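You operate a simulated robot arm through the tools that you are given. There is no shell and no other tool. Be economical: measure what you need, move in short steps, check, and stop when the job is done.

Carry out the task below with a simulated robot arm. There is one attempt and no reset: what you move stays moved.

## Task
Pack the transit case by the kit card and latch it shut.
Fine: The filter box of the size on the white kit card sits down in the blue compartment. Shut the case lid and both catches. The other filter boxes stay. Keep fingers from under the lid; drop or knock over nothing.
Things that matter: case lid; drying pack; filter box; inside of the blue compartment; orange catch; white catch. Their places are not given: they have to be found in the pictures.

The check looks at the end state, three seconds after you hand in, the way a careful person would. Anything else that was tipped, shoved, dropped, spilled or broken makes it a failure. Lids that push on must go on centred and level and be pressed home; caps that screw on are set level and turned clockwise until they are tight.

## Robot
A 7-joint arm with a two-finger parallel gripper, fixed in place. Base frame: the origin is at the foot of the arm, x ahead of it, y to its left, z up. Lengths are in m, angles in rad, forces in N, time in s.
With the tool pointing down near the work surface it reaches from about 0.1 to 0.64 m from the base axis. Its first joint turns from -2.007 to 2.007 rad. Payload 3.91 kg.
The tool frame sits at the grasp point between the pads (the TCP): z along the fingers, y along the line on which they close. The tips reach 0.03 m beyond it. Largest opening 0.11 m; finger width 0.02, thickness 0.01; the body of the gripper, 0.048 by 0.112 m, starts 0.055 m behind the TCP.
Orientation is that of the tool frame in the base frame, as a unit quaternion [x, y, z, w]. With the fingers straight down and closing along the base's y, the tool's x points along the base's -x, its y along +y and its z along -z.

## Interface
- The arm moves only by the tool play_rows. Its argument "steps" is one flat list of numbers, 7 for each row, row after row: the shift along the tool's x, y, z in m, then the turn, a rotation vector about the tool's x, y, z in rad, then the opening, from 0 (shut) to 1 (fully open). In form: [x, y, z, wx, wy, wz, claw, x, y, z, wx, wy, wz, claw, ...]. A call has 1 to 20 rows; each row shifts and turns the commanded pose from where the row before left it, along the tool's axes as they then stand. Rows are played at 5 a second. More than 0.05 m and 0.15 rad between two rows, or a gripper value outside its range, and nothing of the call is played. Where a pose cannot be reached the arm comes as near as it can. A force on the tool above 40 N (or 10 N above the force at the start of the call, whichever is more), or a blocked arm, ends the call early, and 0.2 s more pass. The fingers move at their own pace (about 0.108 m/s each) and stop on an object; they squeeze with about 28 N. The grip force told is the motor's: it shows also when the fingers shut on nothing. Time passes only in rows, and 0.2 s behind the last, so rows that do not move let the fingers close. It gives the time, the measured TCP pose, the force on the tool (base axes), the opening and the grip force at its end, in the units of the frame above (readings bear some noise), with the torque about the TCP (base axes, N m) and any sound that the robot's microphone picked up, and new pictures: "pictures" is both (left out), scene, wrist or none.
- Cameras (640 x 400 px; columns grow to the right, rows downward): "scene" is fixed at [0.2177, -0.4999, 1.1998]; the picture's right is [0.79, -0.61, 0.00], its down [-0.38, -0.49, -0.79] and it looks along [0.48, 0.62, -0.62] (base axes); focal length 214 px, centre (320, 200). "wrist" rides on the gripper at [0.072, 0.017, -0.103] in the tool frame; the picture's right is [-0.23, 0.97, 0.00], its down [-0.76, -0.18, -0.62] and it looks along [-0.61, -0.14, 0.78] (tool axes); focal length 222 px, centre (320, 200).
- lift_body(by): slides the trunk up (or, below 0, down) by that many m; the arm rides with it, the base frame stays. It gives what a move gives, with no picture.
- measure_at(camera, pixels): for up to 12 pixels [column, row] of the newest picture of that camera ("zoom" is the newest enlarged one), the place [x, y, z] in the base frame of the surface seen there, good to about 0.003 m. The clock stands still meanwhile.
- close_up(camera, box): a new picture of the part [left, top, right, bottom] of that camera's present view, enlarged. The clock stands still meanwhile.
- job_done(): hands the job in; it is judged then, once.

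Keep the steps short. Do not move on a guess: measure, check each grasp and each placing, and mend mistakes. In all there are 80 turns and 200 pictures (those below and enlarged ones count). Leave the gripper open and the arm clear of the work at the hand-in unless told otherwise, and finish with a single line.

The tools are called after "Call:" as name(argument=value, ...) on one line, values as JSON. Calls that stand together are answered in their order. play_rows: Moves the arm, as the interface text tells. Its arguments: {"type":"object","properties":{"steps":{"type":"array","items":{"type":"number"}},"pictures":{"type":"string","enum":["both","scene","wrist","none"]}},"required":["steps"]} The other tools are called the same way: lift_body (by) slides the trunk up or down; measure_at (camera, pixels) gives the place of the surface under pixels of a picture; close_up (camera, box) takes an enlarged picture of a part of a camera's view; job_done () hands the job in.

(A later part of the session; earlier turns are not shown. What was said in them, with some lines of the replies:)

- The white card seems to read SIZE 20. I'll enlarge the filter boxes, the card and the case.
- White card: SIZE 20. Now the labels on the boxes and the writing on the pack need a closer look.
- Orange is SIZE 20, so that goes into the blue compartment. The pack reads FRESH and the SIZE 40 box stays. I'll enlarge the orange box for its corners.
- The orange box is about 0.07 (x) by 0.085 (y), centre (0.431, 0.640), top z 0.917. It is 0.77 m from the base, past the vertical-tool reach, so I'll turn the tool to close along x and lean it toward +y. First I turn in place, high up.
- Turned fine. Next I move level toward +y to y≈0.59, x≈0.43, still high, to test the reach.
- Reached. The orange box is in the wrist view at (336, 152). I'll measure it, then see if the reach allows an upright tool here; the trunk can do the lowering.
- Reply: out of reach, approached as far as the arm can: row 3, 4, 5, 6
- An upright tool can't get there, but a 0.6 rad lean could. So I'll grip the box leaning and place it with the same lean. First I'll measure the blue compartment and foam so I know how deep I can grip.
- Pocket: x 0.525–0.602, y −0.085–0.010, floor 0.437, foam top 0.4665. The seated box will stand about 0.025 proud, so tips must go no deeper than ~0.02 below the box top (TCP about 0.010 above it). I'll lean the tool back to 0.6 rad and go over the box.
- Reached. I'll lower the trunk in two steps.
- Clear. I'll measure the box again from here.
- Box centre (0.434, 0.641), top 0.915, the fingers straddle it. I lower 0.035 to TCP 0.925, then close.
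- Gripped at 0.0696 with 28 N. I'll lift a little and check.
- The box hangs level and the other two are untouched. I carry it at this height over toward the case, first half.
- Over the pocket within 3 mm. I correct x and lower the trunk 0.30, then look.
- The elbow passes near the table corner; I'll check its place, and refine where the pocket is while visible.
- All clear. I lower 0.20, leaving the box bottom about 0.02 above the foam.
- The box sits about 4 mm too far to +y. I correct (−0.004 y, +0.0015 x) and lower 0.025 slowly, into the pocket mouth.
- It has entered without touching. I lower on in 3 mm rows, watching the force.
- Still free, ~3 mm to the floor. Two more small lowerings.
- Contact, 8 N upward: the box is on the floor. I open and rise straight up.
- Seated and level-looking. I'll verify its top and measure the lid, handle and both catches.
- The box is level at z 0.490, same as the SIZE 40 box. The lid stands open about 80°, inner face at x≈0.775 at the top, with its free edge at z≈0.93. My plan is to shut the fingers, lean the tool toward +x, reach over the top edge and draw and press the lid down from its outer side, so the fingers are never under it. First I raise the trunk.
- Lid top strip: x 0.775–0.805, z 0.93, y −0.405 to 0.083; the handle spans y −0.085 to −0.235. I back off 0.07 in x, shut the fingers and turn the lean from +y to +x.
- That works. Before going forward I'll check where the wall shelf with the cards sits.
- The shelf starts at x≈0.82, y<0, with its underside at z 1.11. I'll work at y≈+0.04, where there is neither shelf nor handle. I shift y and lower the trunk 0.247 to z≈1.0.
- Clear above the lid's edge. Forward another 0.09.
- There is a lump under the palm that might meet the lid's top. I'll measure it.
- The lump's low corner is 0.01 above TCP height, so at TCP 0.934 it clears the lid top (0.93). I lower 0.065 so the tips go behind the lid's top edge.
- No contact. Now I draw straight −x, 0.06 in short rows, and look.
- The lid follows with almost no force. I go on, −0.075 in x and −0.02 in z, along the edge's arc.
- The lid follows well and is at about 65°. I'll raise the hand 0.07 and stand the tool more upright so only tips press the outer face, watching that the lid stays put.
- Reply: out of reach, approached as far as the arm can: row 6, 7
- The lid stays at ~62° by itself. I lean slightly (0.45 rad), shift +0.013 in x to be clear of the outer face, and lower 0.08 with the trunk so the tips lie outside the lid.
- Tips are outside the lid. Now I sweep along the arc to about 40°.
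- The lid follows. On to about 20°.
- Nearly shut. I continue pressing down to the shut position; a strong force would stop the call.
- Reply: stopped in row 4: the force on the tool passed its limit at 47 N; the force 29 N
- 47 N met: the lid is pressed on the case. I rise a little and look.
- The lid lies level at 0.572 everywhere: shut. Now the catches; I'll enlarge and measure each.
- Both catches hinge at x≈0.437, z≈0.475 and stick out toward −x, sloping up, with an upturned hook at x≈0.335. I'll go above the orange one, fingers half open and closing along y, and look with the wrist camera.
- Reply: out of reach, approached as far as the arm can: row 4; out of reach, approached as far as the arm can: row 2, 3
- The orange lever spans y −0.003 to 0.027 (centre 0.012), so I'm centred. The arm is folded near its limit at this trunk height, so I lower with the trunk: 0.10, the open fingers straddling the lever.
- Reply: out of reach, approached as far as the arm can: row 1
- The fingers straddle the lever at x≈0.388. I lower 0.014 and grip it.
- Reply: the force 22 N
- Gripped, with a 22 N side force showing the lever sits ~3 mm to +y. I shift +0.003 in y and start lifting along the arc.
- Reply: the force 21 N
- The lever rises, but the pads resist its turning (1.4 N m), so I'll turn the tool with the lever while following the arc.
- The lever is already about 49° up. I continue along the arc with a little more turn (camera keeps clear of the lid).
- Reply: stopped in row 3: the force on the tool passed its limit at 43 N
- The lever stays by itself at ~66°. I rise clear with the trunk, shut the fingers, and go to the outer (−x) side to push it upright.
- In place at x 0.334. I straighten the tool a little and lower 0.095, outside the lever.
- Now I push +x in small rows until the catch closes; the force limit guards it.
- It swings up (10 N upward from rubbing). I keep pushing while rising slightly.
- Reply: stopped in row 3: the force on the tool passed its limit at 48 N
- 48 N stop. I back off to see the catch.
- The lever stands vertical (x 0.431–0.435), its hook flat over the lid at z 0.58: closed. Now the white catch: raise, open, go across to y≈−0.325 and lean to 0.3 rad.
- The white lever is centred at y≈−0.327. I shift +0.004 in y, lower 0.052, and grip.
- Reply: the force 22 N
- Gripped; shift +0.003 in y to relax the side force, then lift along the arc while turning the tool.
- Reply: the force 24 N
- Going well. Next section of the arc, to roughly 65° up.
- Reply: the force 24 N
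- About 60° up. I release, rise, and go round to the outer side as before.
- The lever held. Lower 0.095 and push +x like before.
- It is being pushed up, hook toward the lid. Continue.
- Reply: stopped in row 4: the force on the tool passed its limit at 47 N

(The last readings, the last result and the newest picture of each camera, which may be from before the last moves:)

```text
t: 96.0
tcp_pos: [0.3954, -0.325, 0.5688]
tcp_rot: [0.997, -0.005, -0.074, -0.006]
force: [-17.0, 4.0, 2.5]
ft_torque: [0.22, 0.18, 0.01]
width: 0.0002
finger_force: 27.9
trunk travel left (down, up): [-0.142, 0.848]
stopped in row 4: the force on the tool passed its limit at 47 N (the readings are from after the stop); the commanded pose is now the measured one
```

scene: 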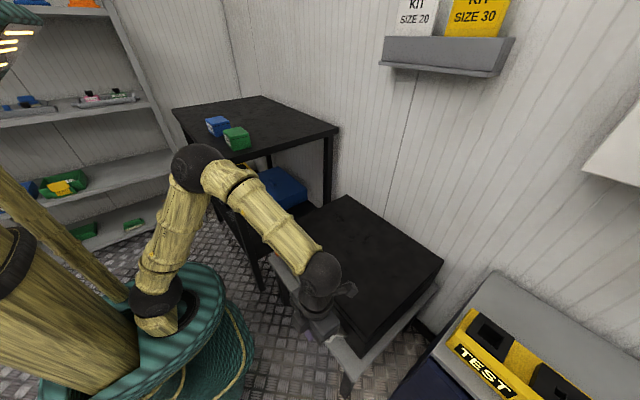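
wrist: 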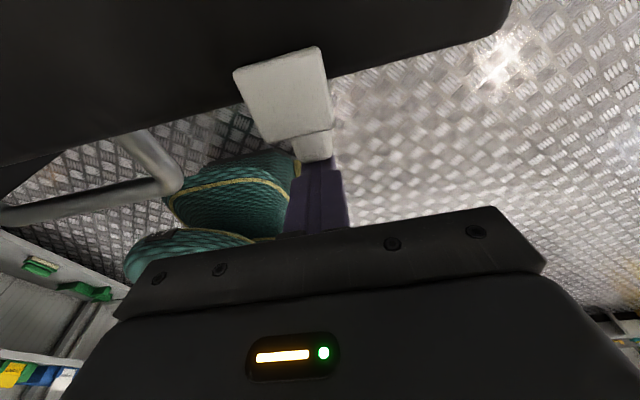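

Same stop at x 0.395 with 47 N, like the orange one. I back off, rise with the trunk and inspect everything.

Call:
play_rows(steps=[-0.03, 0, 0.004, 0, 0, 0, 0, -0.03, 0, 0.004, 0, 0, 0, 0.3, 0, 0, 0, 0, 0, 0, 0.8], pictures="none")

Call:
lift_body(by=0.5)

Call:
play_rows(steps=[0, 0, 0, 0, 0, 0, 0.9], pictures="both")

Call:
close_up(camera="scene", box=[250, 190, 450, 370])

Call:
close_up(camera="scene", box=[320, 305, 360, 345])

```text
t: 96.8
tcp_pos: [0.3411, -0.3257, 0.5695]
tcp_rot: [0.997, -0.004, -0.072, -0.006]
force: [0.0, -0.3, 0.8]
ft_torque: [-0.01, 0.0, 0.03]
width: 0.088
finger_force: 0.1
trunk travel left (down, up): [-0.142, 0.848]
```

```text
refused: 0.5 is not a number from -0.4 to 0.4
```

```text
t: 97.2
tcp_pos: [0.3412, -0.3259, 0.5688]
tcp_rot: [0.997, -0.003, -0.072, -0.005]
force: [0.2, 1.0, 0.2]
ft_torque: [0.01, 0.01, -0.02]
width: 0.0991
finger_force: 0.0
trunk travel left (down, up): [-0.142, 0.848]
```

scene: 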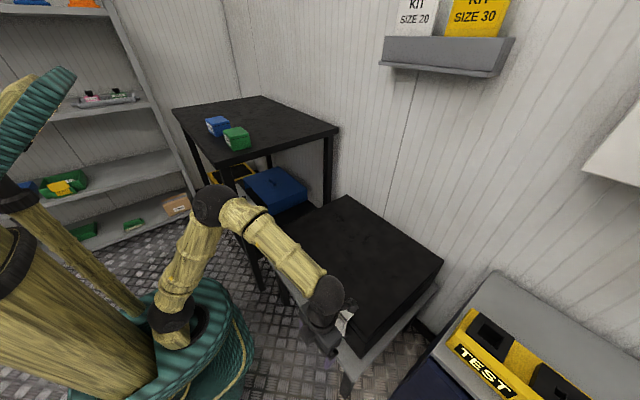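
wrist: 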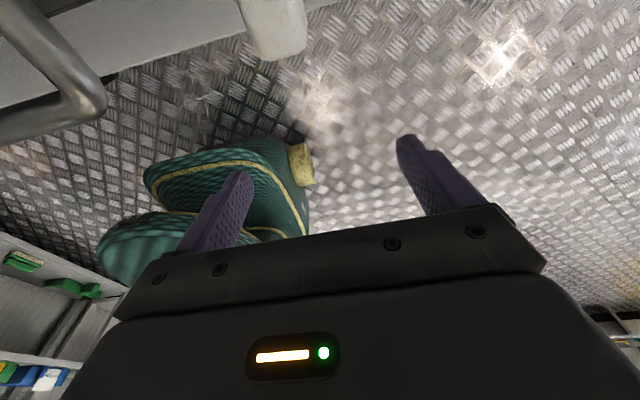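

```text
2.22 times, centred on (350, 280) of scene
```

zoom: 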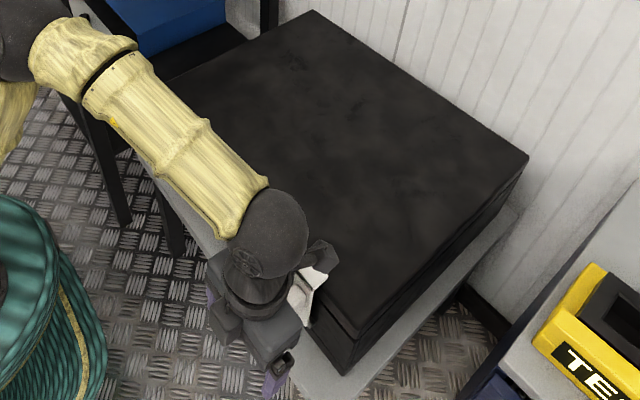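

```text
10.00 times, centred on (340, 325) of scene
```

zoom: 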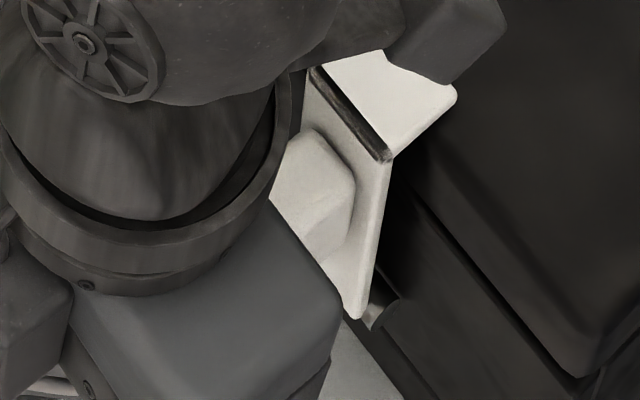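

The trunk move was too big in one go; I raise it by 0.4, staying clear of the case, and look again.

Call:
lift_body(by=0.4)

Call:
play_rows(steps=[-0.02, 0.02, 0, 0, 0, 0, 1, 0, 0, 0, 0, 0, 0, 1], pictures="scene")

Call:
close_up(camera="scene", box=[250, 190, 450, 370])

Call:
close_up(camera="scene", box=[320, 305, 360, 345])

```text
t: 101.0
tcp_pos: [0.3408, -0.3246, 0.9686]
tcp_rot: [0.997, -0.004, -0.071, -0.006]
force: [0.1, 0.0, 0.4]
ft_torque: [0.01, -0.02, 0.01]
width: 0.0991
finger_force: 0.1
trunk travel left (down, up): [-0.542, 0.448]
```

```text
t: 101.7
tcp_pos: [0.3253, -0.3473, 0.9715]
tcp_rot: [0.997, -0.003, -0.071, -0.006]
force: [-0.4, -0.4, 0.5]
ft_torque: [-0.03, -0.02, -0.02]
width: 0.11
finger_force: 0.1
trunk travel left (down, up): [-0.542, 0.448]
```

scene: 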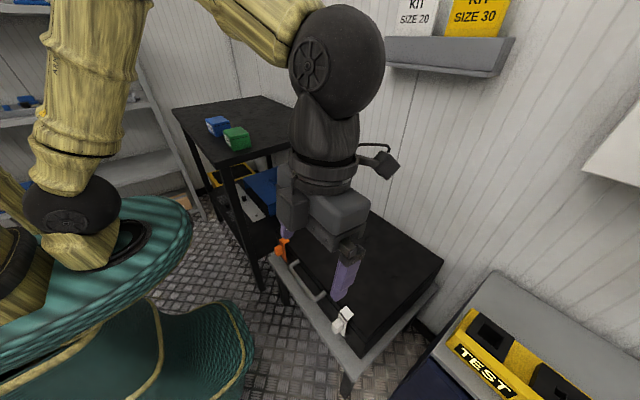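

```text
2.22 times, centred on (350, 280) of scene
```

zoom: 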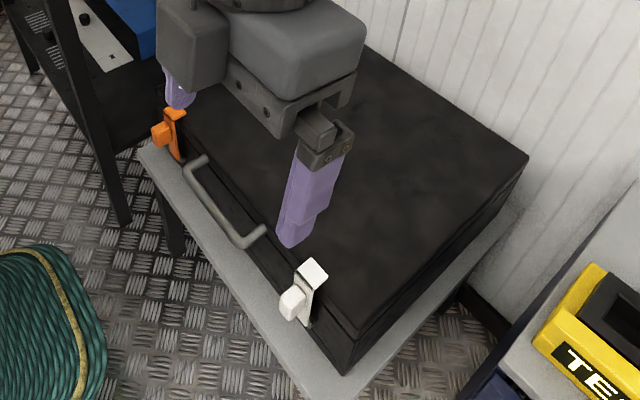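

```text
10.00 times, centred on (340, 325) of scene
```

zoom: 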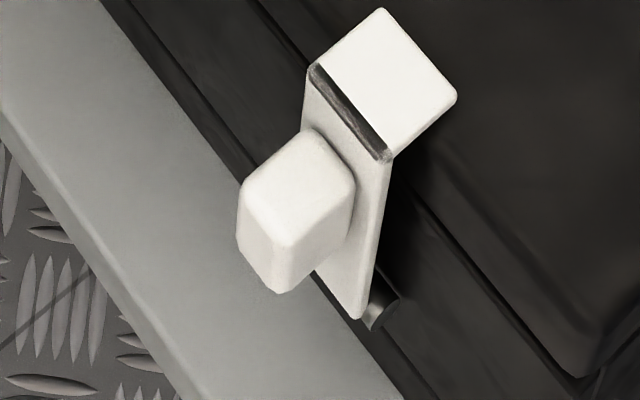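

Both hooks look engaged. I verify by measuring both levers and the lid.

Call:
measure_at(camera="zoom", pixels=[[380, 50], [390, 110], [375, 180], [345, 270], [360, 300], [430, 90], [500, 200]])

Call:
measure_at(camera="scene", pixels=[[285, 239], [284, 246], [284, 253], [285, 259], [380, 250], [420, 265], [365, 330], [216, 122], [236, 134]])

Call:
close_up(camera="scene", box=[270, 228, 300, 266])

```text
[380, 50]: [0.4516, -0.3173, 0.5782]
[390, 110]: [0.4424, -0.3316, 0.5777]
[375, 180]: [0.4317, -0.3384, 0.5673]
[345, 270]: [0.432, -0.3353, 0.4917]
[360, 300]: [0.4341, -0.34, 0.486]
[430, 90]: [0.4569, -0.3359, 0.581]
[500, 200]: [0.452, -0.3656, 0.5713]
```

```text
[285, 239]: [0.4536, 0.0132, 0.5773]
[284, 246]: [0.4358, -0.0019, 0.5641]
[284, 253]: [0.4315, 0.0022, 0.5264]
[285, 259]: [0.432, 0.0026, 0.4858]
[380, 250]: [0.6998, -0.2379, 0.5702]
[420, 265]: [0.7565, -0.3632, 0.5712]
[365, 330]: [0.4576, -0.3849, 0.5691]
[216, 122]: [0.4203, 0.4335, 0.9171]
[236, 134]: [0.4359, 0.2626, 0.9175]
```

```text
10.53 times, centred on (285, 247) of scene
```

zoom: 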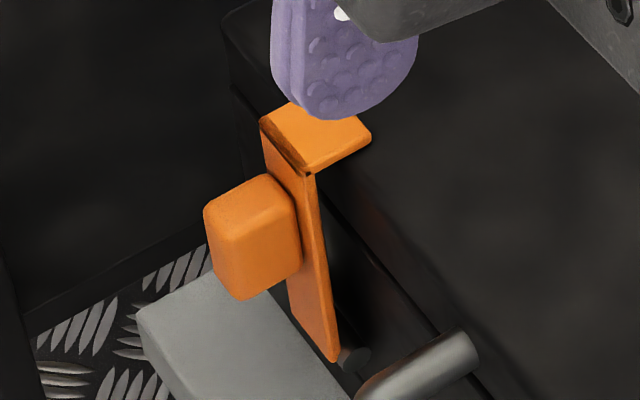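

Both levers are vertical at x≈0.432 with hooks flat on the lid (z≈0.578). The lid is level at 0.570, the other boxes are untouched, and the arm is clear with the gripper open. Handing in.

Call:
job_done()

```text
The job is handed in.
```

The SIZE 20 (orange) filter box is seated in the blue compartment, the lid is shut, both catches are latched, the other filter boxes are where they were, and the job is handed in.
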